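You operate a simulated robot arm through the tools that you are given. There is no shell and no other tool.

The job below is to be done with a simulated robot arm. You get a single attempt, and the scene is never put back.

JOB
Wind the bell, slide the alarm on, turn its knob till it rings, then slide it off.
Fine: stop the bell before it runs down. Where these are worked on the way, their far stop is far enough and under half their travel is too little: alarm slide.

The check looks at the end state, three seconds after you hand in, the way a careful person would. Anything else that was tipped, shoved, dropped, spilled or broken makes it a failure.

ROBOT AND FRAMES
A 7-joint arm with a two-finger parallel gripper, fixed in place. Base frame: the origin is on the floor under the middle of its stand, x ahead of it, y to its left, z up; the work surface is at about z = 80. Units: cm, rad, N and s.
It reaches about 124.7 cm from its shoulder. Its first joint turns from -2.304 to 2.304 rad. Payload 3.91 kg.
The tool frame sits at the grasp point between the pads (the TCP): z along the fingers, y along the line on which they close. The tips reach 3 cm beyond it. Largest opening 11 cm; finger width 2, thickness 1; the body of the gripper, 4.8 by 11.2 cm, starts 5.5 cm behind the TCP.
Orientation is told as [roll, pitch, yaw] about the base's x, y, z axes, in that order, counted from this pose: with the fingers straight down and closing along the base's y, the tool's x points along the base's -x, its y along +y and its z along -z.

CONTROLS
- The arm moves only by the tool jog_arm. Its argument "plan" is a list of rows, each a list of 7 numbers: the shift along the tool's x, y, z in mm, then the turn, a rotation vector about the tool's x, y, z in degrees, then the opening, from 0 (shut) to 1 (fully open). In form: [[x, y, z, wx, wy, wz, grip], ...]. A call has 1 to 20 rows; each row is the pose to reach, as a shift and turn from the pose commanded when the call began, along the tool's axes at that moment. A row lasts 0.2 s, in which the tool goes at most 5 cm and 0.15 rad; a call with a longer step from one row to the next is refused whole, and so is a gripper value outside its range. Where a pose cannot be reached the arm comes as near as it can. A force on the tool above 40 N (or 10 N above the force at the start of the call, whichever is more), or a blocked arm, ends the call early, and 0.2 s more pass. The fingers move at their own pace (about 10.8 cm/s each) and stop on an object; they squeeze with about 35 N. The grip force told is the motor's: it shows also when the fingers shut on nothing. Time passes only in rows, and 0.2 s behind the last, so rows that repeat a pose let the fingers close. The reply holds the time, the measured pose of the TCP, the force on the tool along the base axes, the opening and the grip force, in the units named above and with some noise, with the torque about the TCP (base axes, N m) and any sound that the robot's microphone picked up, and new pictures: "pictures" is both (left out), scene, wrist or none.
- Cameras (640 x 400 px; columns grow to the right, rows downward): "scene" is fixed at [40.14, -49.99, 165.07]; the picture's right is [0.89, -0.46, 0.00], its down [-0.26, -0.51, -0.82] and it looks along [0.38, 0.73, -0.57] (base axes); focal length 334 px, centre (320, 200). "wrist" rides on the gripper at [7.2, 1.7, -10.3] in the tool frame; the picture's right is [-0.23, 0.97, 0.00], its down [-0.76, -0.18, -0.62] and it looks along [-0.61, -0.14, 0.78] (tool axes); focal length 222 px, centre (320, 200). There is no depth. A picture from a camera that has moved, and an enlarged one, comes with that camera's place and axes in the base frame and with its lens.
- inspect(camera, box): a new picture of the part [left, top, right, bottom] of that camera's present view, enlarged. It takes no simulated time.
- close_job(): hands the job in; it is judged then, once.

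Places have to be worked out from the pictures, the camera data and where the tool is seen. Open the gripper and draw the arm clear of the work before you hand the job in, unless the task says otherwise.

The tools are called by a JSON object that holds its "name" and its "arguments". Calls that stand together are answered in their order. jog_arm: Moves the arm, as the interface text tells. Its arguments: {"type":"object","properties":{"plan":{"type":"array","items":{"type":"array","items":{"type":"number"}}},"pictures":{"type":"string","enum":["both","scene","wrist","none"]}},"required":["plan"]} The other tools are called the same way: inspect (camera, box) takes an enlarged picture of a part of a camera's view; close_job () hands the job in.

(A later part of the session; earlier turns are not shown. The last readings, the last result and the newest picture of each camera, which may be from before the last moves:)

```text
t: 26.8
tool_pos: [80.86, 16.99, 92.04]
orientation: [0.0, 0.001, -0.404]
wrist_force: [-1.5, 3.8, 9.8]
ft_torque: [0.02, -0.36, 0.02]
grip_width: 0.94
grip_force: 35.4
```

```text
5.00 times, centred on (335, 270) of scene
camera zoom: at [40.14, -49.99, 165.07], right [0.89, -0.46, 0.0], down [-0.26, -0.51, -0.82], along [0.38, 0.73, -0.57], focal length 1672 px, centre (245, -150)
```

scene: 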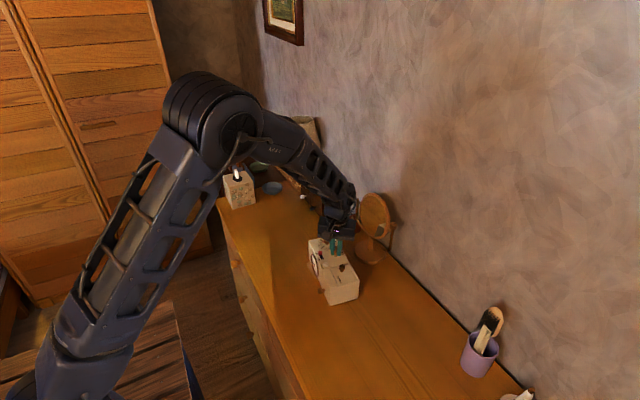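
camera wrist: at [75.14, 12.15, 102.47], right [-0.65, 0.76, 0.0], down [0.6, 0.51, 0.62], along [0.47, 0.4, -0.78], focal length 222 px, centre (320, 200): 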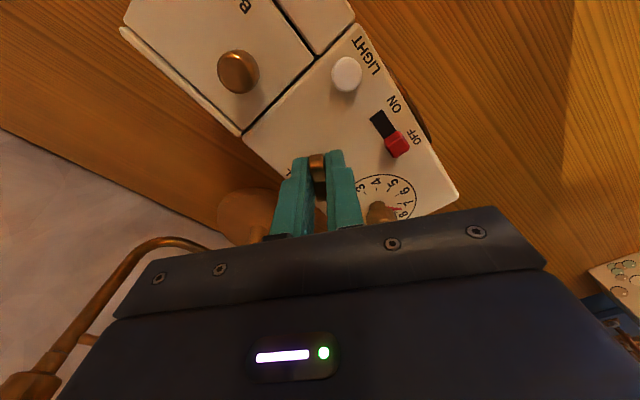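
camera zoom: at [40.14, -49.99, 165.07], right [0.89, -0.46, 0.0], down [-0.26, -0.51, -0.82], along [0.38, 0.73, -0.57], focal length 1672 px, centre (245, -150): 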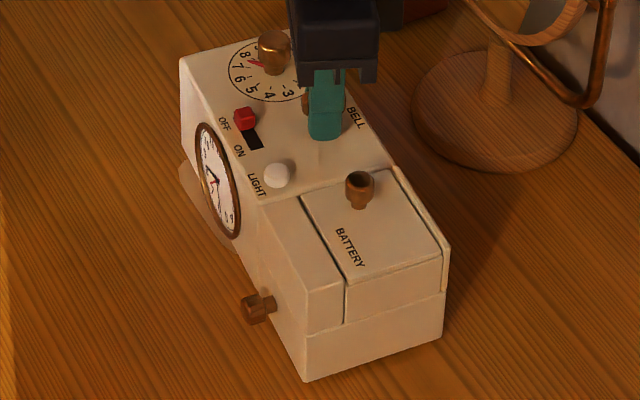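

With the downward load the box didn't move at all while the key wound another 20°. I continue about 40° with a slight extra press to keep the load up.

{"name": "jog_arm", "arguments": {"plan": [[0, 0, 0.7, 0, 0, 1, 0], [0, 0, 1, 0, 0, 2.5, 0], [0, 0, 1, 0, 0, 4.5, 0], [0, 0, 1, 0, 0, 6.5, 0], [0, 0, 1, 0, 0, 8.5, 0], [0, 0, 1, 0, 0, 10.5, 0], [0, 0, 1, 0, 0, 12.5, 0], [0, 0, 1, 0, 0, 14.5, 0], [0, 0, 1, 0, 0, 16.5, 0], [0, 0, 1, 0, 0, 18.5, 0], [0, 0, 1, 0, 0, 20.5, 0], [0, 0, 1, 0, 0, 22.5, 0], [0, 0, 1, 0, 0, 24.5, 0], [0, 0, 1, 0, 0, 26.5, 0], [0, 0, 1, 0, 0, 28.5, 0], [0, 0, 1, 0, 0, 30.5, 0], [0, 0, 1, 0, 0, 32.5, 0], [0, 0, 1, 0, 0, 34.5, 0], [0, 0, 1, 0, 0, 36.5, 0], [0, 0, 1, 0, 0, 38, 0]], "pictures": "none"}}

{"name": "inspect", "arguments": {"camera": "wrist", "box": [220, 40, 480, 230]}}

{"name": "inspect", "arguments": {"camera": "scene", "box": [295, 230, 375, 310]}}

```text
t: 31.0
tool_pos: [80.66, 16.96, 91.94]
orientation: [0.0, -0.001, -1.065]
wrist_force: [-12.6, -1.2, 22.3]
ft_torque: [-0.11, 0.43, 0.04]
grip_width: 0.93
grip_force: 34.3
```

```text
2.11 times, centred on (350, 135) of wrist
camera zoom: at [78.7, 24.15, 102.17], right [0.96, 0.27, 0.0], down [0.21, -0.75, 0.62], along [0.17, -0.6, -0.78], focal length 468 px, centre (257, 337)
```

zoom: 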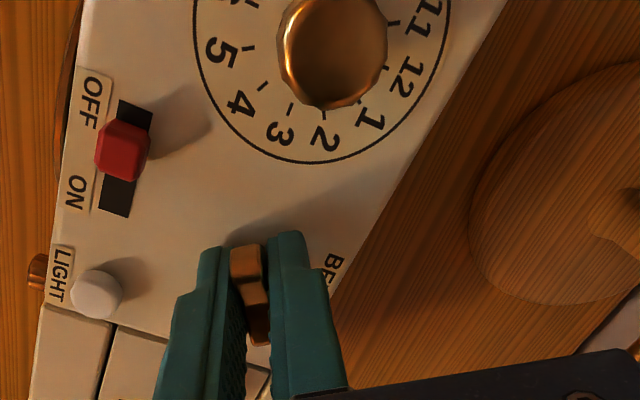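

```text
5.00 times, centred on (335, 270) of scene
camera zoom: at [40.14, -49.99, 165.07], right [0.89, -0.46, 0.0], down [-0.26, -0.51, -0.82], along [0.38, 0.73, -0.57], focal length 1672 px, centre (245, -150)
```

zoom: 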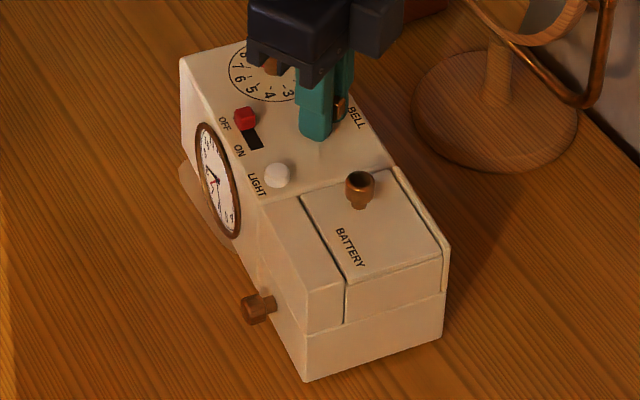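

The box is still unmoved and the key is about 135° wound, but a 12 N sideways load has built up. I ease the tool about 1.5 mm toward -x to relieve it, then wind a further 30°.

{"name": "jog_arm", "arguments": {"plan": [[0.4, -0.7, 0, 0, 0, 0.5, 0], [0.7, -1.3, 0, 0, 0, 2, 0], [0.7, -1.3, 0, 0, 0, 4, 0], [0.7, -1.3, 0, 0, 0, 6, 0], [0.7, -1.3, 0, 0, 0, 8, 0], [0.7, -1.3, 0, 0, 0, 10, 0], [0.7, -1.3, 0, 0, 0, 12, 0], [0.7, -1.3, 0, 0, 0, 14, 0], [0.7, -1.3, 0, 0, 0, 16, 0], [0.7, -1.3, 0, 0, 0, 18, 0], [0.7, -1.3, 0, 0, 0, 20, 0], [0.7, -1.3, 0, 0, 0, 22, 0], [0.7, -1.3, 0, 0, 0, 24, 0], [0.7, -1.3, 0, 0, 0, 26, 0], [0.7, -1.3, 0, 0, 0, 28, 0], [0.7, -1.3, 0, 0, 0, 30, 0]], "pictures": "none"}}

{"name": "inspect", "arguments": {"camera": "wrist", "box": [220, 40, 480, 230]}}

{"name": "inspect", "arguments": {"camera": "scene", "box": [295, 230, 375, 310]}}

```text
t: 34.4
tool_pos: [80.66, 16.96, 91.97]
orientation: [-0.001, -0.001, -1.588]
wrist_force: [0.3, 0.4, -0.4]
ft_torque: [-0.1, -0.14, 0.07]
grip_width: 0.95
grip_force: 35.0
```

```text
2.11 times, centred on (350, 135) of wrist
camera zoom: at [82.42, 24.24, 102.2], right [0.97, -0.24, 0.0], down [-0.19, -0.76, 0.62], along [-0.15, -0.6, -0.78], focal length 468 px, centre (257, 337)
```

zoom: 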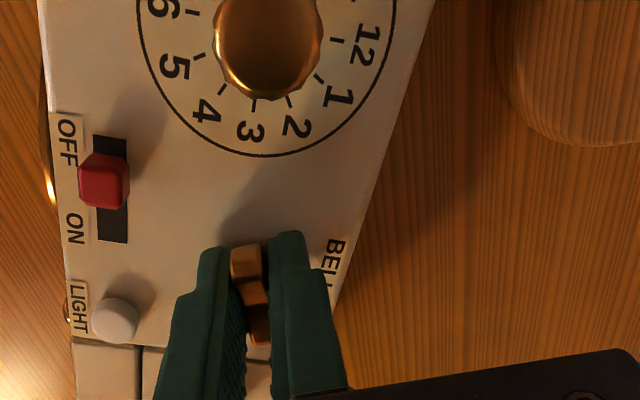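

```text
5.00 times, centred on (335, 270) of scene
camera zoom: at [40.14, -49.99, 165.07], right [0.89, -0.46, 0.0], down [-0.26, -0.51, -0.82], along [0.38, 0.73, -0.57], focal length 1672 px, centre (245, -150)
```

zoom: 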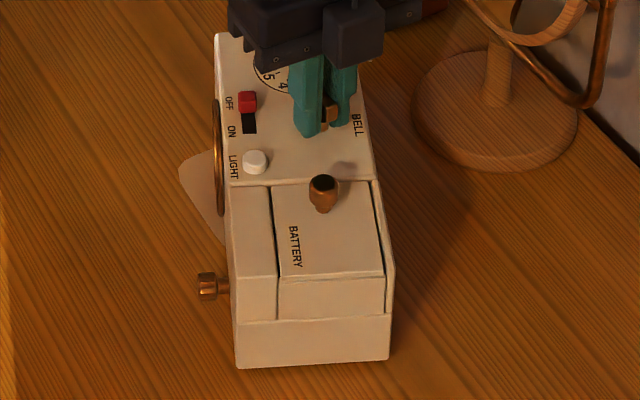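

The load bled off when I eased sideways, and the box then followed the key about 20° clockwise. I bring it back counter-clockwise by about 23.5°, with the ratchet holding the wind, and check it against the original.

{"name": "jog_arm", "arguments": {"plan": [[0, 0, 0, 0, 0, -2, 0], [0, 0, 0, 0, 0, -5, 0], [0, 0, 0, 0, 0, -8, 0], [0, 0, 0, 0, 0, -11, 0], [0, 0, 0, 0, 0, -14, 0], [0, 0, 0, 0, 0, -17, 0], [0, 0, 0, 0, 0, -20, 0], [0, 0, 0, 0, 0, -22, 0], [0, 0, 0, 0, 0, -23, 0]], "pictures": "none"}}

{"name": "inspect", "arguments": {"camera": "wrist", "box": [220, 40, 480, 230]}}

{"name": "inspect", "arguments": {"camera": "scene", "box": [295, 230, 375, 310]}}

```text
t: 36.4
tool_pos: [80.54, 17.03, 91.99]
orientation: [0.0, 0.001, -1.186]
wrist_force: [-2.1, 1.5, 0.3]
ft_torque: [0.03, 0.12, -0.31]
grip_width: 0.96
grip_force: 35.0
```

```text
2.11 times, centred on (350, 135) of wrist
camera zoom: at [79.42, 24.41, 102.19], right [0.99, 0.16, 0.0], down [0.12, -0.77, 0.62], along [0.1, -0.62, -0.78], focal length 468 px, centre (257, 337)
```

zoom: 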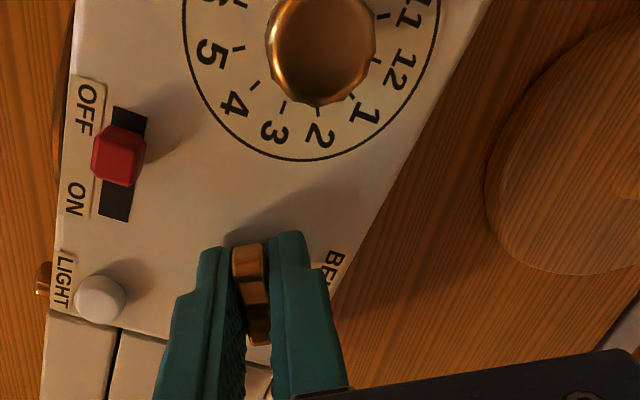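

```text
5.00 times, centred on (335, 270) of scene
camera zoom: at [40.14, -49.99, 165.07], right [0.89, -0.46, 0.0], down [-0.26, -0.51, -0.82], along [0.38, 0.73, -0.57], focal length 1672 px, centre (245, -150)
```

zoom: 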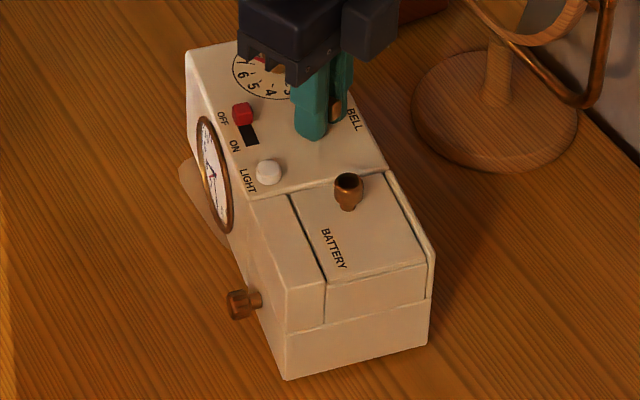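

The key took up some ratchet play, so the box is still about 9° clockwise of its original angle. I rotate a further 9° counter-clockwise and recheck.

{"name": "jog_arm", "arguments": {"plan": [[0, 0, 0, 0, 0, -2, 0], [0, 0, 0, 0, 0, -4, 0], [0, 0, 0, 0, 0, -6, 0], [0, 0, 0, 0, 0, -8, 0], [0, 0, 0, 0, 0, -9, 0], [0, 0, 0, 0, 0, -9, 0]], "pictures": "none"}}

{"name": "inspect", "arguments": {"camera": "wrist", "box": [220, 40, 480, 230]}}

{"name": "inspect", "arguments": {"camera": "scene", "box": [295, 230, 375, 310]}}

```text
t: 37.8
tool_pos: [80.54, 16.94, 91.86]
orientation: [0.001, 0.0, -1.03]
wrist_force: [-1.2, 0.4, -0.6]
ft_torque: [0.11, -0.08, -0.4]
grip_width: 0.98
grip_force: 34.5
```

```text
2.11 times, centred on (350, 135) of wrist
camera zoom: at [78.31, 24.11, 102.19], right [0.95, 0.31, 0.0], down [0.24, -0.74, 0.62], along [0.19, -0.59, -0.78], focal length 468 px, centre (257, 337)
```

zoom: 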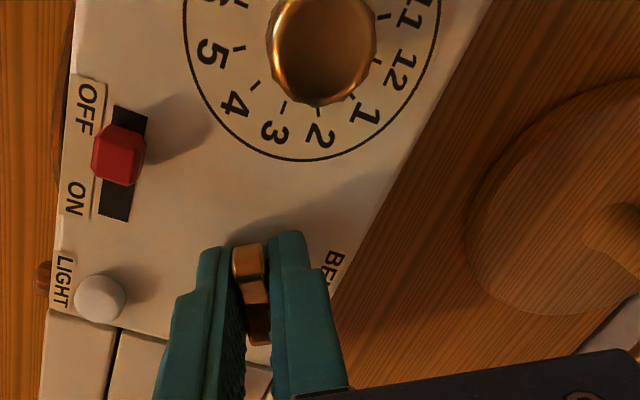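

```text
5.00 times, centred on (335, 270) of scene
camera zoom: at [40.14, -49.99, 165.07], right [0.89, -0.46, 0.0], down [-0.26, -0.51, -0.82], along [0.38, 0.73, -0.57], focal length 1672 px, centre (245, -150)
```

zoom: 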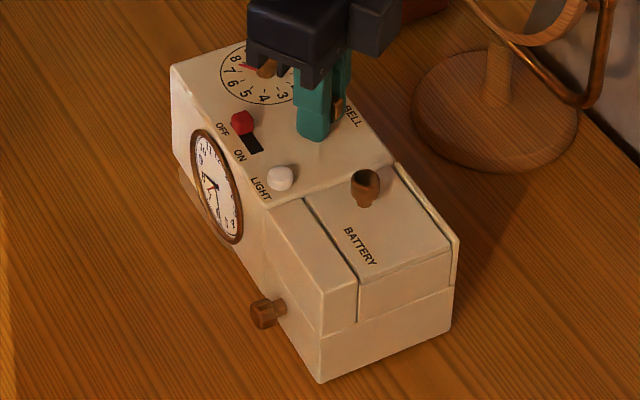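

The box is back in place to within about 2 mm. I now press down again for roughly 25 N before turning, so I can tell whether the key can still wind further.

{"name": "jog_arm", "arguments": {"plan": [[0, 0, 1, 0, 0, 0, 0], [0, 0, 2, 0, 0, 0, 0], [0, 0, 2.3, 0, 0, 0, 0], [0, 0, 2.3, 0, 0, 0, 0]], "pictures": "none"}}

```text
t: 38.8
tool_pos: [80.63, 17.05, 91.71]
orientation: [0.002, -0.001, -1.031]
wrist_force: [-6.1, -6.8, 22.9]
ft_torque: [-0.18, 0.16, -0.25]
grip_width: 0.96
grip_force: 35.2
```

The load is 23 N. I wind 12° clockwise slowly and look at what moves.

{"name": "jog_arm", "arguments": {"plan": [[0, 0, 0, 0, 0, 1, 0], [0, 0, 0, 0, 0, 2.5, 0], [0, 0, 0, 0, 0, 4.5, 0], [0, 0, 0, 0, 0, 6.5, 0], [0, 0, 0, 0, 0, 8.5, 0], [0, 0, 0, 0, 0, 10.5, 0], [0, 0, 0, 0, 0, 12, 0]], "pictures": "none"}}

{"name": "inspect", "arguments": {"camera": "wrist", "box": [220, 40, 480, 230]}}

{"name": "inspect", "arguments": {"camera": "scene", "box": [295, 230, 375, 310]}}

```text
t: 40.4
tool_pos: [80.67, 16.96, 91.78]
orientation: [-0.001, -0.001, -1.238]
wrist_force: [-9.3, -9.5, 20.9]
ft_torque: [-0.35, 0.32, 0.1]
grip_width: 0.94
grip_force: 35.2
```

```text
2.11 times, centred on (350, 135) of wrist
camera zoom: at [79.84, 24.43, 102.03], right [0.99, 0.1, 0.0], down [0.08, -0.78, 0.62], along [0.06, -0.62, -0.78], focal length 468 px, centre (257, 337)
```

zoom: 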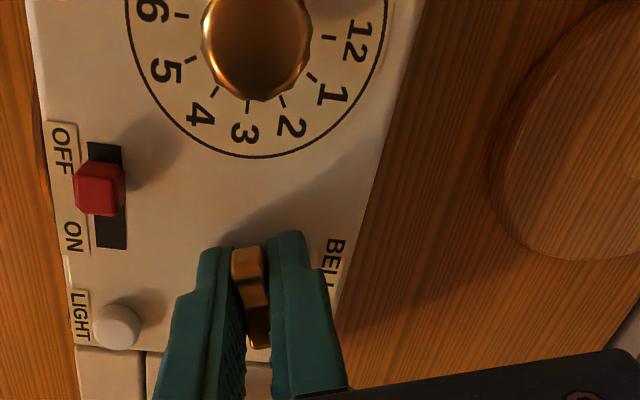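

```text
5.00 times, centred on (335, 270) of scene
camera zoom: at [40.14, -49.99, 165.07], right [0.89, -0.46, 0.0], down [-0.26, -0.51, -0.82], along [0.38, 0.73, -0.57], focal length 1672 px, centre (245, -150)
```

zoom: 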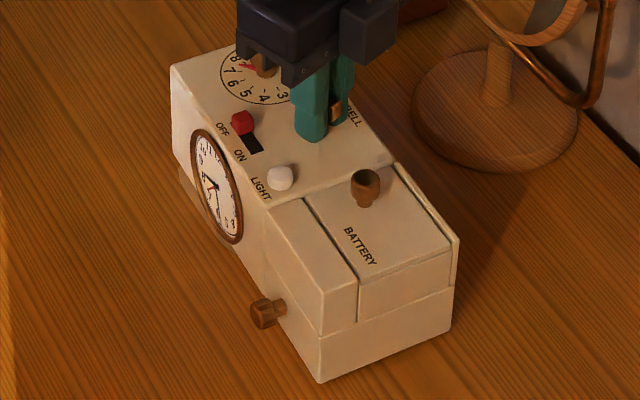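

The box held still and the key kept winding, so it isn't at a stop. I ease out the roughly 9 N side loads with a 1 mm shift and check that the downward load stays.

{"name": "jog_arm", "arguments": {"plan": [[-0.3, -0.6, 0, 0, 0, 0, 0], [-0.55, -1.1, 0, 0, 0, 0, 0], [-0.55, -1.1, 0, 0, 0, 0, 0]], "pictures": "none"}}

```text
t: 41.2
tool_pos: [80.56, 16.97, 91.8]
orientation: [0.001, 0.002, -1.238]
wrist_force: [8.1, 8.0, 16.9]
ft_torque: [-0.07, -0.12, 0.05]
grip_width: 0.92
grip_force: 35.3
```

The side load flipped to +8 N, so half that shift is right. I move back 0.4 mm in each direction, add a little downward load and wind another 20°.

{"name": "jog_arm", "arguments": {"plan": [[0.27, 0.55, 0.3, 0, 0, 0, 0], [0.27, 0.55, 0.5, 0, 0, 1, 0], [0.27, 0.55, 0.5, 0, 0, 2.5, 0], [0.27, 0.55, 0.5, 0, 0, 4.5, 0], [0.27, 0.55, 0.5, 0, 0, 6.5, 0], [0.27, 0.55, 0.5, 0, 0, 8.5, 0], [0.27, 0.55, 0.5, 0, 0, 10.5, 0], [0.27, 0.55, 0.5, 0, 0, 12.5, 0], [0.27, 0.55, 0.5, 0, 0, 14.5, 0], [0.27, 0.55, 0.5, 0, 0, 16.5, 0], [0.27, 0.55, 0.5, 0, 0, 18.5, 0], [0.27, 0.55, 0.5, 0, 0, 20, 0]], "pictures": "none"}}

{"name": "inspect", "arguments": {"camera": "wrist", "box": [220, 40, 480, 230]}}

{"name": "inspect", "arguments": {"camera": "scene", "box": [295, 230, 375, 310]}}

```text
t: 42.9
tool_pos: [80.6, 17.01, 91.75]
orientation: [0.001, 0.002, -1.431]
wrist_force: [-4.8, 0.1, 5.3]
ft_torque: [-0.16, 0.08, -0.01]
grip_width: 0.96
grip_force: 35.3
stopped in row 8: the force on the tool passed its limit at 40 N (the readings are from after the stop); the commanded pose is now the measured one
```

```text
2.11 times, centred on (350, 135) of wrist
camera zoom: at [81.24, 24.4, 102.04], right [1.0, -0.09, 0.0], down [-0.07, -0.78, 0.62], along [-0.05, -0.62, -0.78], focal length 468 px, centre (257, 337)
```

zoom: 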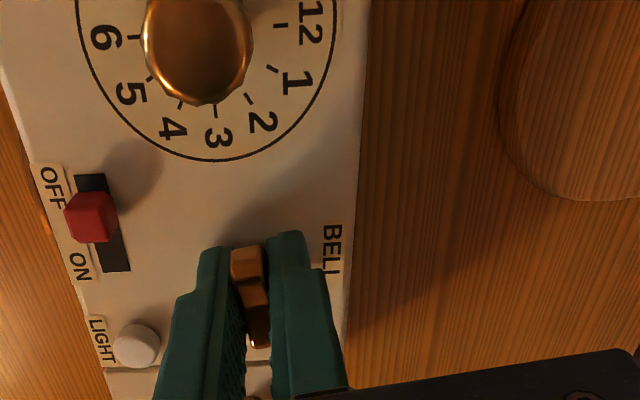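

```text
5.00 times, centred on (335, 270) of scene
camera zoom: at [40.14, -49.99, 165.07], right [0.89, -0.46, 0.0], down [-0.26, -0.51, -0.82], along [0.38, 0.73, -0.57], focal length 1672 px, centre (245, -150)
```

zoom: 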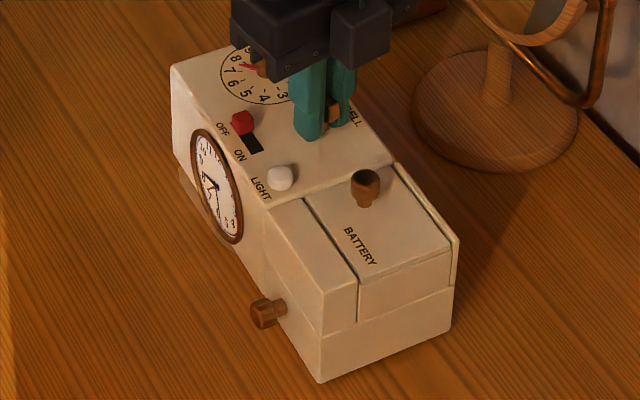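

The force limit tripped, probably from the tips reaching the top face while I pressed. The box hasn't moved and the key is about 160° wound, so I release, lift clear and swing the gripper back round for a second bite.

{"name": "jog_arm", "arguments": {"plan": [[0, 0, 0, 0, 0, 0, 0.4], [0, 0, 0, 0, 0, 0, 0.4], [0, 0, -30, 0, 0, 0, 0.4], [0, 0, -58, 0, 0, 0, 0.4], [0, 0, -58, 0, 0, 0, 0.4]]}}

{"name": "inspect", "arguments": {"camera": "wrist", "box": [220, 40, 480, 230]}}

{"name": "inspect", "arguments": {"camera": "scene", "box": [295, 230, 375, 310]}}

```text
t: 44.1
tool_pos: [80.66, 17.06, 97.6]
orientation: [0.003, 0.0, -1.43]
wrist_force: [0.3, 0.0, 0.8]
ft_torque: [0.01, 0.0, 0.03]
grip_width: 4.38
grip_force: 0.0
camera wrist: at [81.28, 24.43, 107.84], right [1.0, -0.09, 0.0], down [-0.07, -0.78, 0.62], along [-0.05, -0.62, -0.78], focal length 222 px, centre (320, 200)
```

scene: 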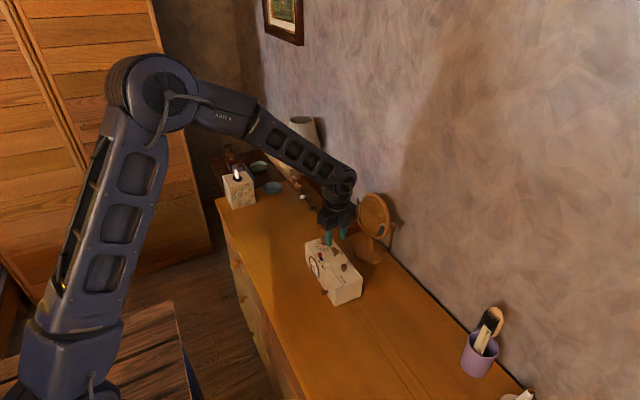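
wrist: 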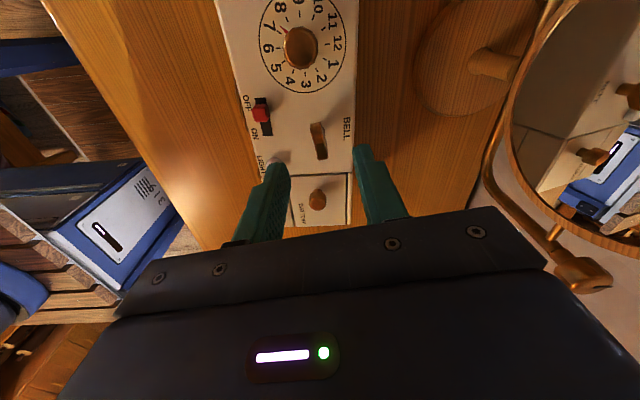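

```text
2.11 times, centred on (350, 135) of wrist
camera zoom: at [81.28, 24.43, 107.84], right [1.0, -0.09, 0.0], down [-0.07, -0.78, 0.62], along [-0.05, -0.62, -0.78], focal length 468 px, centre (257, 337)
```

zoom: 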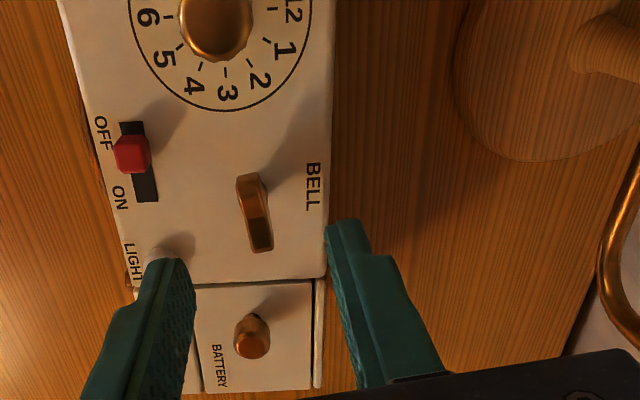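

```text
5.00 times, centred on (335, 270) of scene
camera zoom: at [40.14, -49.99, 165.07], right [0.89, -0.46, 0.0], down [-0.26, -0.51, -0.82], along [0.38, 0.73, -0.57], focal length 1672 px, centre (245, -150)
```

zoom: 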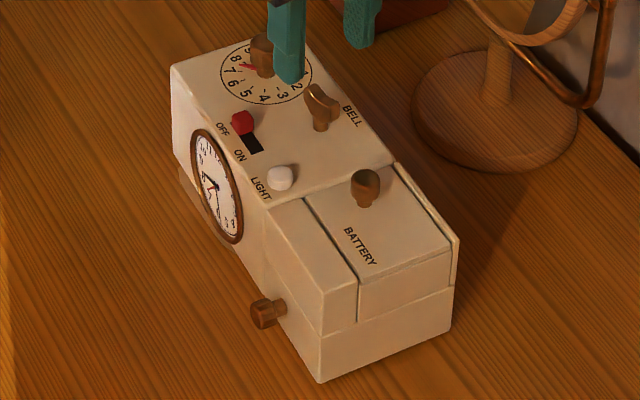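

The key holds its place after release and the box is still where it should be. I swing the gripper about 180° counter-clockwise at this height, which is clear of everything, to re-grip the wing from the other side.

{"name": "jog_arm", "arguments": {"plan": [[0, 0, 0, 0, 0, -8.5, 0.4], [0, 0, 0, 0, 0, -17, 0.4], [0, 0, 0, 0, 0, -25.5, 0.4], [0, 0, 0, 0, 0, -34, 0.4], [0, 0, 0, 0, 0, -42.5, 0.4], [0, 0, 0, 0, 0, -51, 0.4], [0, 0, 0, 0, 0, -59.5, 0.4], [0, 0, 0, 0, 0, -68, 0.4], [0, 0, 0, 0, 0, -76.5, 0.4], [0, 0, 0, 0, 0, -85, 0.4], [0, 0, 0, 0, 0, -93.5, 0.4], [0, 0, 0, 0, 0, -102, 0.4], [0, 0, 0, 0, 0, -110.5, 0.4], [0, 0, 0, 0, 0, -119, 0.4], [0, 0, 0, 0, 0, -127.5, 0.4], [0, 0, 0, 0, 0, -136, 0.4], [0, 0, 0, 0, 0, -144.5, 0.4], [0, 0, 0, 0, 0, -153, 0.4], [0, 0, 0, 0, 0, -161.5, 0.4], [0, 0, 0, 0, 0, -170, 0.4]], "pictures": "none"}}

```text
t: 48.3
tool_pos: [80.76, 16.86, 97.48]
orientation: [-0.003, -0.002, 1.54]
wrist_force: [-0.1, 0.4, 0.3]
ft_torque: [0.02, 0.03, 0.0]
grip_width: 4.4
grip_force: 0.0
```

The yaw is +88° now; I add the last 10° and look at the wing from this side.

{"name": "jog_arm", "arguments": {"plan": [[0, 0, 0, 0, 0, -5, 0.4], [0, 0, 0, 0, 0, -10, 0.4], [0, 0, 0, 0, 0, -10, 0.4]], "pictures": "wrist"}}

{"name": "inspect", "arguments": {"camera": "wrist", "box": [220, 40, 480, 230]}}

{"name": "inspect", "arguments": {"camera": "scene", "box": [295, 230, 375, 310]}}

```text
t: 49.1
tool_pos: [80.57, 16.8, 97.55]
orientation: [-0.002, 0.001, 1.712]
wrist_force: [0.2, 0.0, 0.2]
ft_torque: [-0.01, 0.0, -0.01]
grip_width: 4.39
grip_force: 0.0
camera wrist: at [79.98, 9.52, 107.81], right [-1.0, 0.09, 0.0], down [0.07, 0.78, 0.62], along [0.06, 0.62, -0.78], focal length 222 px, centre (320, 200)
```

wrist: 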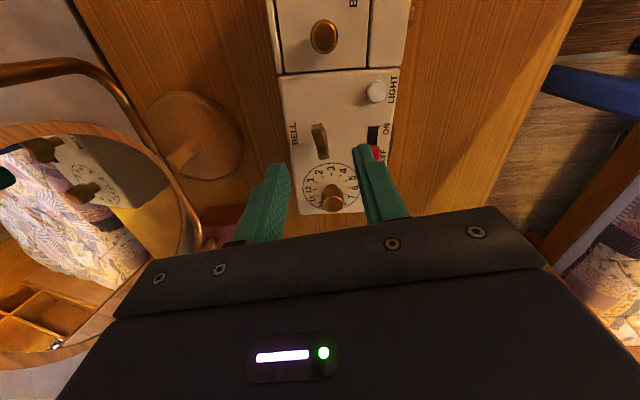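

```text
2.11 times, centred on (350, 135) of wrist
camera zoom: at [79.98, 9.52, 107.81], right [-1.0, 0.09, 0.0], down [0.07, 0.78, 0.62], along [0.06, 0.62, -0.78], focal length 468 px, centre (257, 337)
```

zoom: 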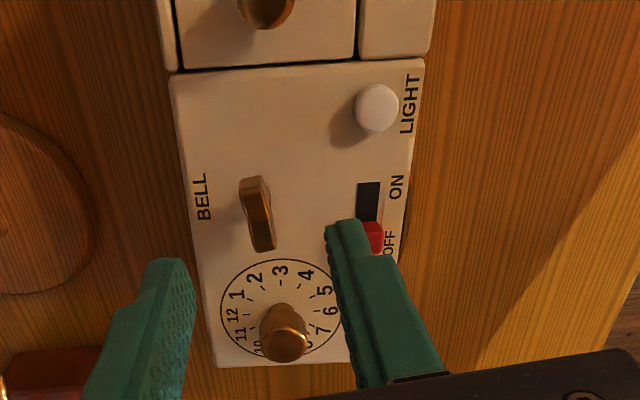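

```text
5.00 times, centred on (335, 270) of scene
camera zoom: at [40.14, -49.99, 165.07], right [0.89, -0.46, 0.0], down [-0.26, -0.51, -0.82], along [0.38, 0.73, -0.57], focal length 1672 px, centre (245, -150)
```

zoom: 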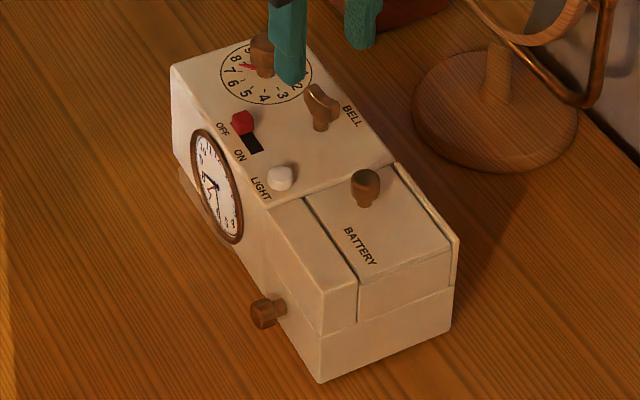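

The wing sits centred between the fingers at about (80.65, 17.05). I go down to z≈92.1 and close on it again.

{"name": "jog_arm", "arguments": {"plan": [[-0.5, 0, 20, 0, 0, 0, 0.4], [-1, 0, 40, 0, 0, 0, 0.4], [-1, 0, 54, 0, 0, 0, 0.4], [-1, 0, 54, 0, 0, 0, 0.4], [-1, 0, 54, 0, 0, 0, 0.2], [-1, 0, 54, 0, 0, 0, 0], [-1, 0, 54, 0, 0, 0, 0], [-1, 0, 54, 0, 0, 0, 0]], "pictures": "none"}}

{"name": "inspect", "arguments": {"camera": "wrist", "box": [220, 40, 480, 230]}}

{"name": "inspect", "arguments": {"camera": "scene", "box": [295, 230, 375, 310]}}

```text
t: 50.9
tool_pos: [80.67, 17.05, 92.21]
orientation: [-0.001, 0.0, 1.713]
wrist_force: [1.8, 0.4, 0.0]
ft_torque: [0.0, 0.08, 0.03]
grip_width: 0.92
grip_force: 35.1
```

```text
2.11 times, centred on (350, 135) of wrist
camera zoom: at [79.91, 9.71, 102.38], right [-1.0, 0.09, 0.0], down [0.07, 0.78, 0.62], along [0.06, 0.62, -0.78], focal length 468 px, centre (257, 337)
```

zoom: 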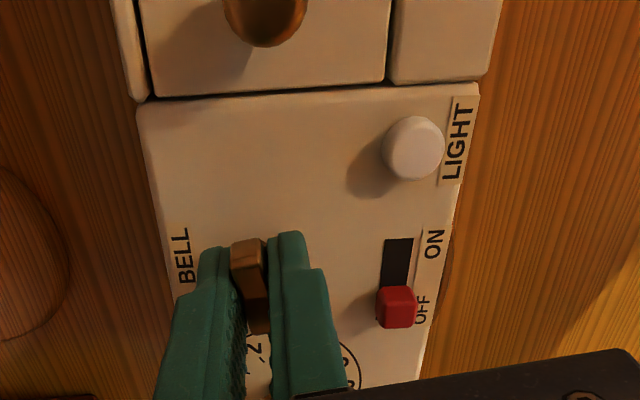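

```text
5.00 times, centred on (335, 270) of scene
camera zoom: at [40.14, -49.99, 165.07], right [0.89, -0.46, 0.0], down [-0.26, -0.51, -0.82], along [0.38, 0.73, -0.57], focal length 1672 px, centre (245, -150)
```

zoom: 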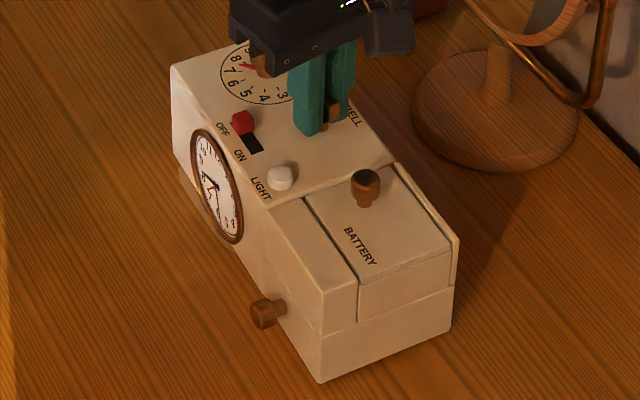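

The grip is good and the box hasn't moved. I apply the downward load first, keeping it lighter this time.

{"name": "jog_arm", "arguments": {"plan": [[0, 0, 0.8, 0, 0, 0, 0], [0, 0, 1.5, 0, 0, 0, 0], [0, 0, 1.5, 0, 0, 0, 0]], "pictures": "none"}}

```text
t: 51.7
tool_pos: [80.64, 17.18, 92.19]
orientation: [-0.004, -0.002, 1.713]
wrist_force: [-5.6, 0.6, 16.4]
ft_torque: [-0.31, 0.15, 0.0]
grip_width: 0.94
grip_force: 35.2
```

A 16 N load with small side force. I wind clockwise about 36° at 2° per row.

{"name": "jog_arm", "arguments": {"plan": [[0, 0, 0.3, 0, 0, 1, 0], [0, 0, 0.5, 0, 0, 2.5, 0], [0, 0, 0.5, 0, 0, 4.5, 0], [0, 0, 0.5, 0, 0, 6.5, 0], [0, 0, 0.5, 0, 0, 8.5, 0], [0, 0, 0.5, 0, 0, 10.5, 0], [0, 0, 0.5, 0, 0, 12.5, 0], [0, 0, 0.5, 0, 0, 14.5, 0], [0, 0, 0.5, 0, 0, 16.5, 0], [0, 0, 0.5, 0, 0, 18.5, 0], [0, 0, 0.5, 0, 0, 20.5, 0], [0, 0, 0.5, 0, 0, 22.5, 0], [0, 0, 0.5, 0, 0, 24.5, 0], [0, 0, 0.5, 0, 0, 26, 0]], "pictures": "none"}}

{"name": "inspect", "arguments": {"camera": "wrist", "box": [220, 40, 480, 230]}}

{"name": "inspect", "arguments": {"camera": "scene", "box": [295, 230, 375, 310]}}

```text
t: 54.7
tool_pos: [80.61, 17.04, 91.95]
orientation: [-0.001, -0.001, 1.255]
wrist_force: [9.0, 3.4, 11.9]
ft_torque: [0.25, -0.17, 0.01]
grip_width: 0.93
grip_force: 35.0
```

```text
2.11 times, centred on (350, 135) of wrist
camera zoom: at [76.74, 10.73, 102.22], right [-0.86, 0.52, 0.0], down [0.4, 0.67, 0.62], along [0.32, 0.53, -0.78], focal length 468 px, centre (257, 337)
```

zoom: 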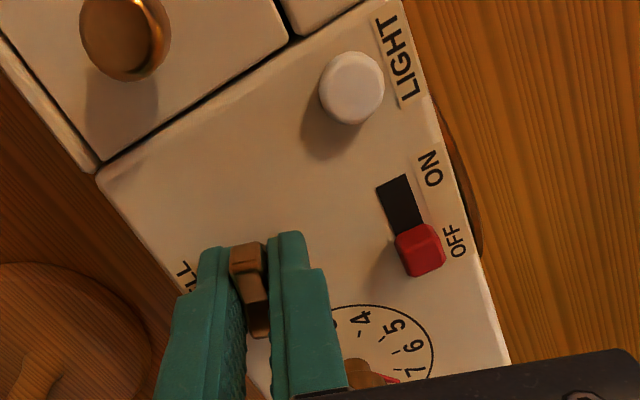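

```text
5.00 times, centred on (335, 270) of scene
camera zoom: at [40.14, -49.99, 165.07], right [0.89, -0.46, 0.0], down [-0.26, -0.51, -0.82], along [0.38, 0.73, -0.57], focal length 1672 px, centre (245, -150)
```

zoom: 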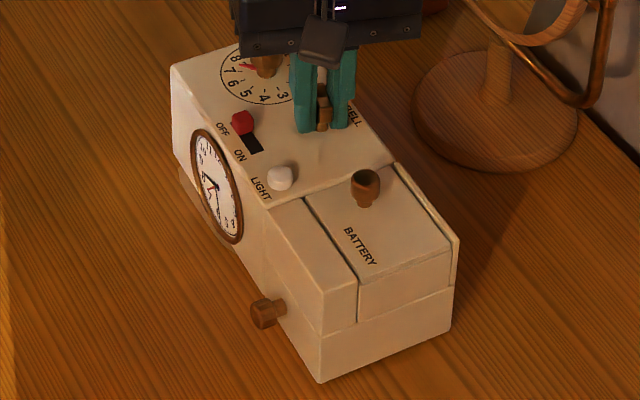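

That worked: the box is still and the key is about 187° wound. I trim out the 9 N side force and continue another 36°.

{"name": "jog_arm", "arguments": {"plan": [[-0.2, -0.35, 0.3, 0, 0, 1, 0], [-0.2, -0.35, 0.5, 0, 0, 2.5, 0], [-0.2, -0.35, 0.5, 0, 0, 4.5, 0], [-0.2, -0.35, 0.5, 0, 0, 6.5, 0], [-0.2, -0.35, 0.5, 0, 0, 8.5, 0], [-0.2, -0.35, 0.5, 0, 0, 10.5, 0], [-0.2, -0.35, 0.5, 0, 0, 12.5, 0], [-0.2, -0.35, 0.5, 0, 0, 14.5, 0], [-0.2, -0.35, 0.5, 0, 0, 16.5, 0], [-0.2, -0.35, 0.5, 0, 0, 18.5, 0], [-0.2, -0.35, 0.5, 0, 0, 20.5, 0], [-0.2, -0.35, 0.5, 0, 0, 22.5, 0], [-0.2, -0.35, 0.5, 0, 0, 24.5, 0], [-0.2, -0.35, 0.5, 0, 0, 26.5, 0], [-0.2, -0.35, 0.5, 0, 0, 28.5, 0], [-0.2, -0.35, 0.5, 0, 0, 30, 0]], "pictures": "none"}}

{"name": "inspect", "arguments": {"camera": "wrist", "box": [220, 40, 480, 230]}}

{"name": "inspect", "arguments": {"camera": "scene", "box": [295, 230, 375, 310]}}

```text
t: 58.1
tool_pos: [80.67, 17.12, 92.03]
orientation: [0.0, 0.0, 0.734]
wrist_force: [2.5, 0.1, 3.9]
ft_torque: [0.41, -0.64, 0.0]
grip_width: 0.92
grip_force: 34.8
```

```text
2.11 times, centred on (350, 135) of wrist
camera zoom: at [74.11, 13.49, 102.13], right [-0.48, 0.88, 0.0], down [0.68, 0.38, 0.62], along [0.55, 0.3, -0.78], focal length 468 px, centre (257, 337)
```

zoom: 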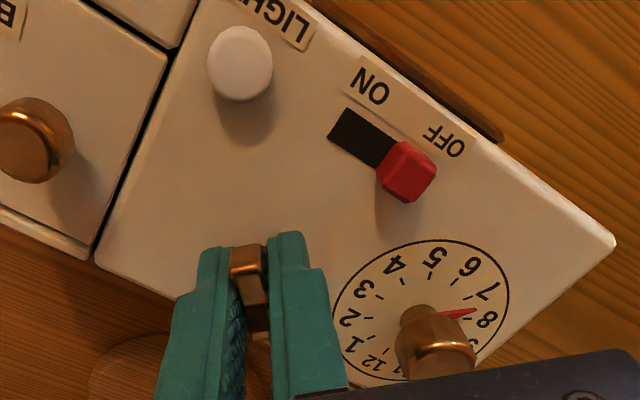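

```text
5.00 times, centred on (335, 270) of scene
camera zoom: at [40.14, -49.99, 165.07], right [0.89, -0.46, 0.0], down [-0.26, -0.51, -0.82], along [0.38, 0.73, -0.57], focal length 1672 px, centre (245, -150)
```

zoom: 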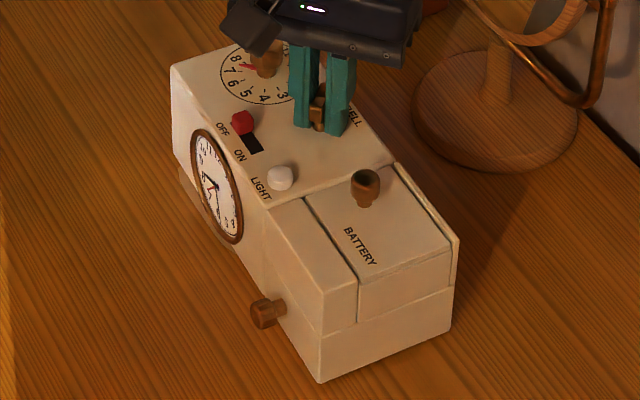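

The box is still fixed and the key is about 217° wound, but the downward load has bled off to 4 N. I restore it and keep winding 36° more.

{"name": "jog_arm", "arguments": {"plan": [[0, 0, 0.7, 0, 0, 0, 0], [0, 0, 1.3, 0, 0, 1, 0], [0, 0, 1.4, 0, 0, 2.5, 0], [0, 0, 1.4, 0, 0, 4.5, 0], [0, 0, 1.4, 0, 0, 6.5, 0], [0, 0, 1.5, 0, 0, 8.5, 0], [0, 0, 1.5, 0, 0, 10.5, 0], [0, 0, 1.5, 0, 0, 12.5, 0], [0, 0, 1.6, 0, 0, 14.5, 0], [0, 0, 1.6, 0, 0, 16.5, 0], [0, 0, 1.6, 0, 0, 18.5, 0], [0, 0, 1.7, 0, 0, 20.5, 0], [0, 0, 1.7, 0, 0, 22.5, 0], [0, 0, 1.7, 0, 0, 24.5, 0], [0, 0, 1.8, 0, 0, 26.5, 0], [0, 0, 1.8, 0, 0, 28.5, 0], [0, 0, 1.8, 0, 0, 30.5, 0], [0, 0, 1.9, 0, 0, 32.5, 0], [0, 0, 1.9, 0, 0, 34.5, 0], [0, 0, 1.9, 0, 0, 36, 0]], "pictures": "none"}}

{"name": "inspect", "arguments": {"camera": "wrist", "box": [220, 40, 480, 230]}}

{"name": "inspect", "arguments": {"camera": "scene", "box": [295, 230, 375, 310]}}

```text
t: 62.2
tool_pos: [80.58, 17.0, 91.91]
orientation: [0.002, -0.003, 0.116]
wrist_force: [-7.4, -3.0, 8.2]
ft_torque: [-0.16, 0.22, 0.02]
grip_width: 0.96
grip_force: 35.1
stopped in row 20: the force on the tool passed its limit at 41 N (the readings are from after the stop); the commanded pose is now the measured one
```

```text
2.11 times, centred on (350, 135) of wrist
camera zoom: at [73.21, 17.88, 102.02], right [0.11, 0.99, 0.0], down [0.78, -0.09, 0.62], along [0.62, -0.07, -0.78], focal length 468 px, centre (257, 337)
```

zoom: 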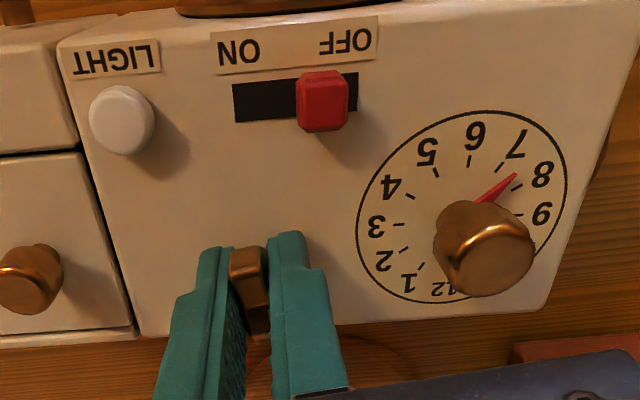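

```text
5.00 times, centred on (335, 270) of scene
camera zoom: at [40.14, -49.99, 165.07], right [0.89, -0.46, 0.0], down [-0.26, -0.51, -0.82], along [0.38, 0.73, -0.57], focal length 1672 px, centre (245, -150)
```

zoom: 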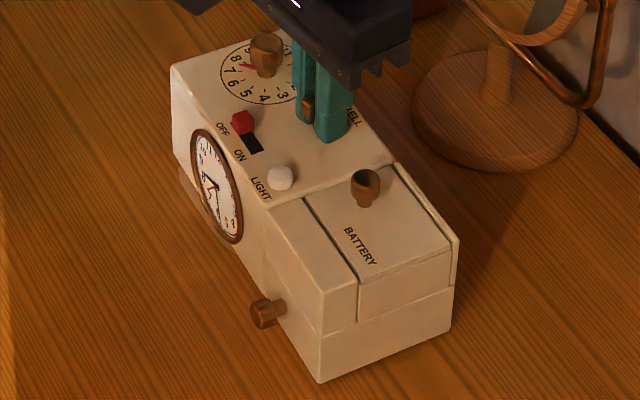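

The box is still unmoved with about 252° wound; the stop was only the press load passing the limit at the end. I continue another 36° with less added press.

{"name": "jog_arm", "arguments": {"plan": [[0, 0, 0.4, 0, 0, 0, 0], [0, 0, 0.6, 0, 0, 1, 0], [0, 0, 0.6, 0, 0, 2.5, 0], [0, 0, 0.6, 0, 0, 4.5, 0], [0, 0, 0.6, 0, 0, 6.5, 0], [0, 0, 0.7, 0, 0, 8.5, 0], [0, 0, 0.7, 0, 0, 10.5, 0], [0, 0, 0.7, 0, 0, 12.5, 0], [0, 0, 0.7, 0, 0, 14.5, 0], [0, 0, 0.8, 0, 0, 16.5, 0], [0, 0, 0.8, 0, 0, 18.5, 0], [0, 0, 0.8, 0, 0, 20.5, 0], [0, 0, 0.8, 0, 0, 22.5, 0], [0, 0, 0.8, 0, 0, 24.5, 0], [0, 0, 0.8, 0, 0, 26.5, 0], [0, 0, 0.8, 0, 0, 28.5, 0], [0, 0, 0.8, 0, 0, 30.5, 0], [0, 0, 0.8, 0, 0, 32.5, 0], [0, 0, 0.8, 0, 0, 34.5, 0], [0, 0, 0.8, 0, 0, 36, 0]], "pictures": "none"}}

{"name": "inspect", "arguments": {"camera": "wrist", "box": [220, 40, 480, 230]}}

{"name": "inspect", "arguments": {"camera": "scene", "box": [295, 230, 375, 310]}}

```text
t: 66.4
tool_pos: [80.66, 17.15, 91.8]
orientation: [0.004, 0.0, -0.502]
wrist_force: [-7.2, -4.3, 9.2]
ft_torque: [-0.23, 0.26, 0.01]
grip_width: 0.95
grip_force: 34.9
stopped in row 20: the force on the tool passed its limit at 41 N (the readings are from after the stop); the commanded pose is now the measured one
```

```text
2.11 times, centred on (350, 135) of wrist
camera zoom: at [75.07, 21.98, 102.02], right [0.67, 0.75, 0.0], down [0.58, -0.52, 0.62], along [0.47, -0.41, -0.78], focal length 468 px, centre (257, 337)
```

zoom: 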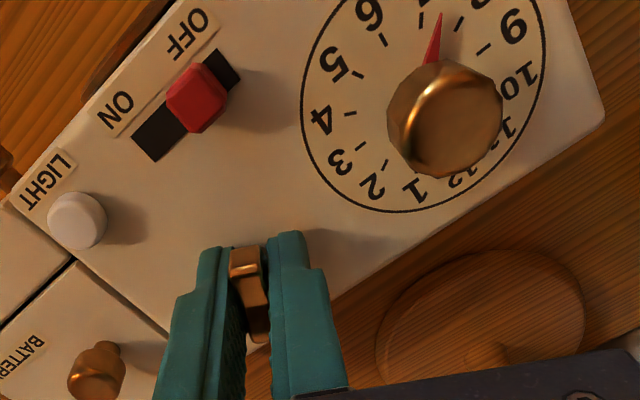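

```text
5.00 times, centred on (335, 270) of scene
camera zoom: at [40.14, -49.99, 165.07], right [0.89, -0.46, 0.0], down [-0.26, -0.51, -0.82], along [0.38, 0.73, -0.57], focal length 1672 px, centre (245, -150)
```

zoom: 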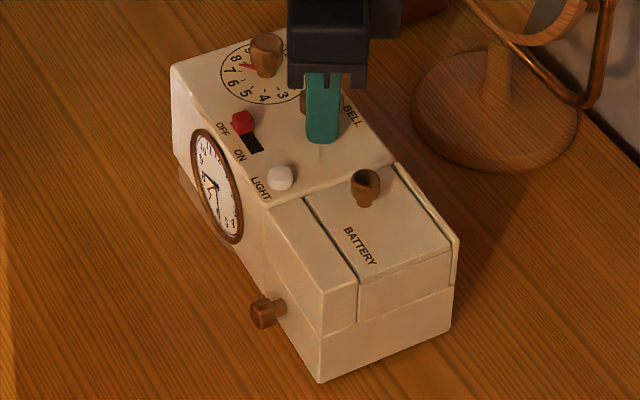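

The box is steady and the key is at about 288°. I wind another 36° the same way.

{"name": "jog_arm", "arguments": {"plan": [[0, 0, 0.3, 0, 0, 0, 0], [0, 0, 0.4, 0, 0, 1, 0], [0, 0, 0.4, 0, 0, 2.5, 0], [0, 0, 0.4, 0, 0, 4.5, 0], [0, 0, 0.4, 0, 0, 6.5, 0], [0, 0, 0.4, 0, 0, 8.5, 0], [0, 0, 0.4, 0, 0, 10.5, 0], [0, 0, 0.4, 0, 0, 12.5, 0], [0, 0, 0.5, 0, 0, 14.5, 0], [0, 0, 0.5, 0, 0, 16.5, 0], [0, 0, 0.5, 0, 0, 18.5, 0], [0, 0, 0.5, 0, 0, 20.5, 0], [0, 0, 0.5, 0, 0, 22.5, 0], [0, 0, 0.5, 0, 0, 24.5, 0], [0, 0, 0.5, 0, 0, 26.5, 0], [0, 0, 0.5, 0, 0, 28.5, 0], [0, 0, 0.5, 0, 0, 30.5, 0], [0, 0, 0.5, 0, 0, 32.5, 0], [0, 0, 0.5, 0, 0, 34.5, 0], [0, 0, 0.5, 0, 0, 36, 0]], "pictures": "none"}}

{"name": "inspect", "arguments": {"camera": "wrist", "box": [220, 40, 480, 230]}}

{"name": "inspect", "arguments": {"camera": "scene", "box": [295, 230, 375, 310]}}

```text
t: 70.0
tool_pos: [80.77, 17.03, 91.82]
orientation: [0.003, -0.002, -1.025]
wrist_force: [-6.0, -2.9, 10.6]
ft_torque: [-0.22, 0.24, 0.09]
grip_width: 0.96
grip_force: 35.0
stopped in row 17: the force on the tool passed its limit at 40 N (the readings are from after the stop); the commanded pose is now the measured one
```

```text
2.11 times, centred on (350, 135) of wrist
camera zoom: at [78.32, 24.09, 102.03], right [0.95, 0.31, 0.0], down [0.24, -0.74, 0.62], along [0.2, -0.59, -0.78], focal length 468 px, centre (257, 337)
```

zoom: 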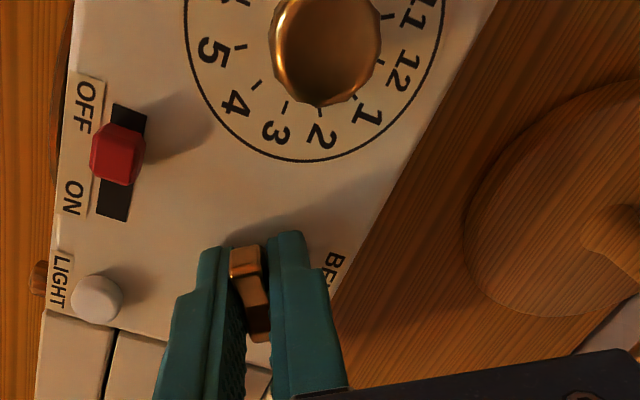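

```text
5.00 times, centred on (335, 270) of scene
camera zoom: at [40.14, -49.99, 165.07], right [0.89, -0.46, 0.0], down [-0.26, -0.51, -0.82], along [0.38, 0.73, -0.57], focal length 1672 px, centre (245, -150)
```

zoom: 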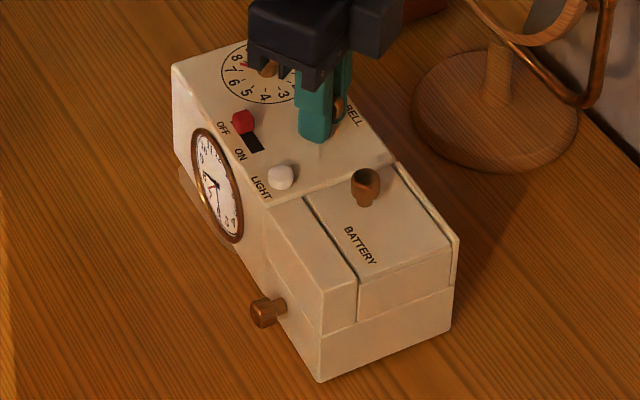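

About 317° wound with the box in place. I'll wind a final stretch past a full turn without adding any more press.

{"name": "jog_arm", "arguments": {"plan": [[0, 0, 0.2, 0, 0, 1, 0], [0, 0, 0.2, 0, 0, 2.5, 0], [0, 0, 0.2, 0, 0, 4.5, 0], [0, 0, 0.2, 0, 0, 6.5, 0], [0, 0, 0.2, 0, 0, 8.5, 0], [0, 0, 0.2, 0, 0, 10.5, 0], [0, 0, 0.2, 0, 0, 12.5, 0], [0, 0, 0.2, 0, 0, 14.5, 0], [0, 0, 0.2, 0, 0, 16.5, 0], [0, 0, 0.2, 0, 0, 18.5, 0], [0, 0, 0.2, 0, 0, 20.5, 0], [0, 0, 0.2, 0, 0, 22.5, 0], [0, 0, 0.2, 0, 0, 24, 0]], "pictures": "none"}}

{"name": "inspect", "arguments": {"camera": "wrist", "box": [220, 40, 480, 230]}}

{"name": "inspect", "arguments": {"camera": "scene", "box": [295, 230, 375, 310]}}

```text
t: 72.8
tool_pos: [80.81, 16.99, 91.86]
orientation: [0.007, 0.002, -1.443]
wrist_force: [-2.5, -9.2, 25.1]
ft_torque: [-0.27, 0.24, 0.06]
grip_width: 0.96
grip_force: 34.8
```

```text
2.11 times, centred on (350, 135) of wrist
camera zoom: at [81.42, 24.42, 102.05], right [0.99, -0.1, 0.01], down [-0.08, -0.78, 0.62], along [-0.06, -0.62, -0.78], focal length 468 px, centre (257, 337)
```

zoom: 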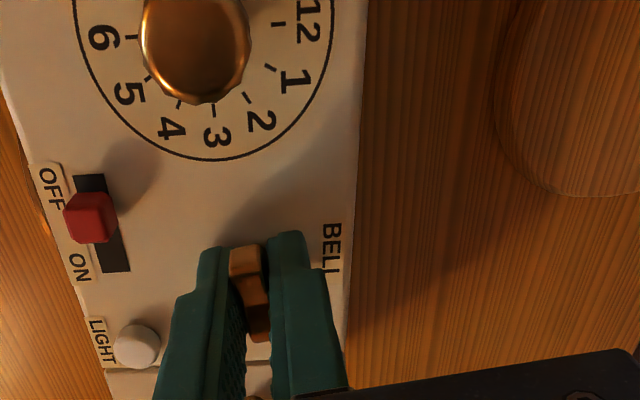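

```text
5.00 times, centred on (335, 270) of scene
camera zoom: at [40.14, -49.99, 165.07], right [0.89, -0.46, 0.0], down [-0.26, -0.51, -0.82], along [0.38, 0.73, -0.57], focal length 1672 px, centre (245, -150)
```

zoom: 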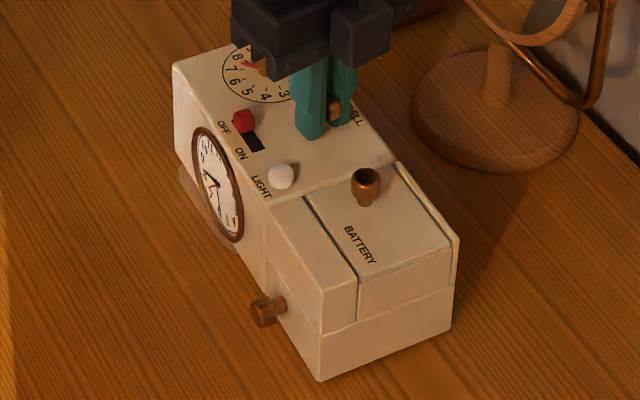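

About 341° wound with the box in place. To give the bell plenty in reserve I take one more half-turn: release, lift, straighten the slight tilt and swing back round.

{"name": "jog_arm", "arguments": {"plan": [[0, 0, -1, 0, 0, 0, 0.2], [0, 0, -1, 0, 0, 0, 0.4], [0, 0, -30, 0, -0.2, 0, 0.4], [0, 0, -57, 0, -0.4, 0, 0.4], [0, 0, -57, 0, -0.4, 0, 0.4]], "pictures": "none"}}

{"name": "inspect", "arguments": {"camera": "wrist", "box": [220, 40, 480, 230]}}

{"name": "inspect", "arguments": {"camera": "scene", "box": [295, 230, 375, 310]}}

```text
t: 74.0
tool_pos: [80.73, 16.94, 97.46]
orientation: [0.003, -0.005, -1.443]
wrist_force: [-0.3, 1.1, 0.2]
ft_torque: [0.01, 0.0, -0.03]
grip_width: 4.42
grip_force: 0.1
```

```text
2.11 times, centred on (350, 135) of wrist
camera zoom: at [81.4, 24.51, 107.55], right [0.99, -0.1, 0.01], down [-0.08, -0.77, 0.63], along [-0.06, -0.62, -0.78], focal length 468 px, centre (257, 337)
```

zoom: 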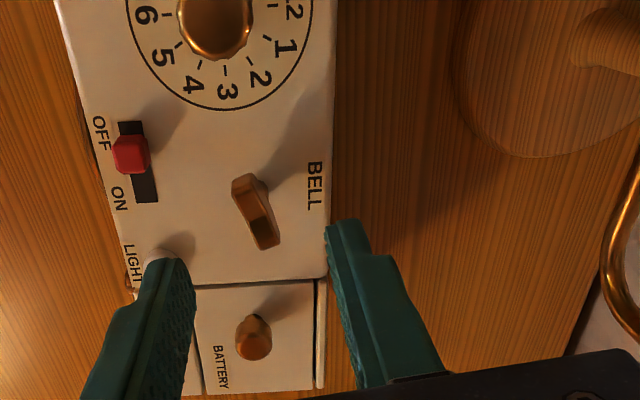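

```text
5.00 times, centred on (335, 270) of scene
camera zoom: at [40.14, -49.99, 165.07], right [0.89, -0.46, 0.0], down [-0.26, -0.51, -0.82], along [0.38, 0.73, -0.57], focal length 1672 px, centre (245, -150)
```

zoom: 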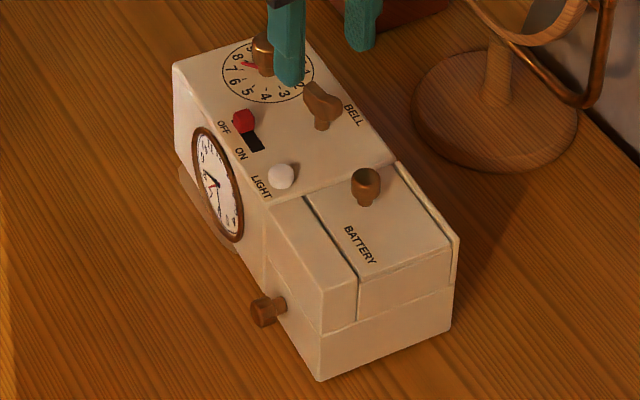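

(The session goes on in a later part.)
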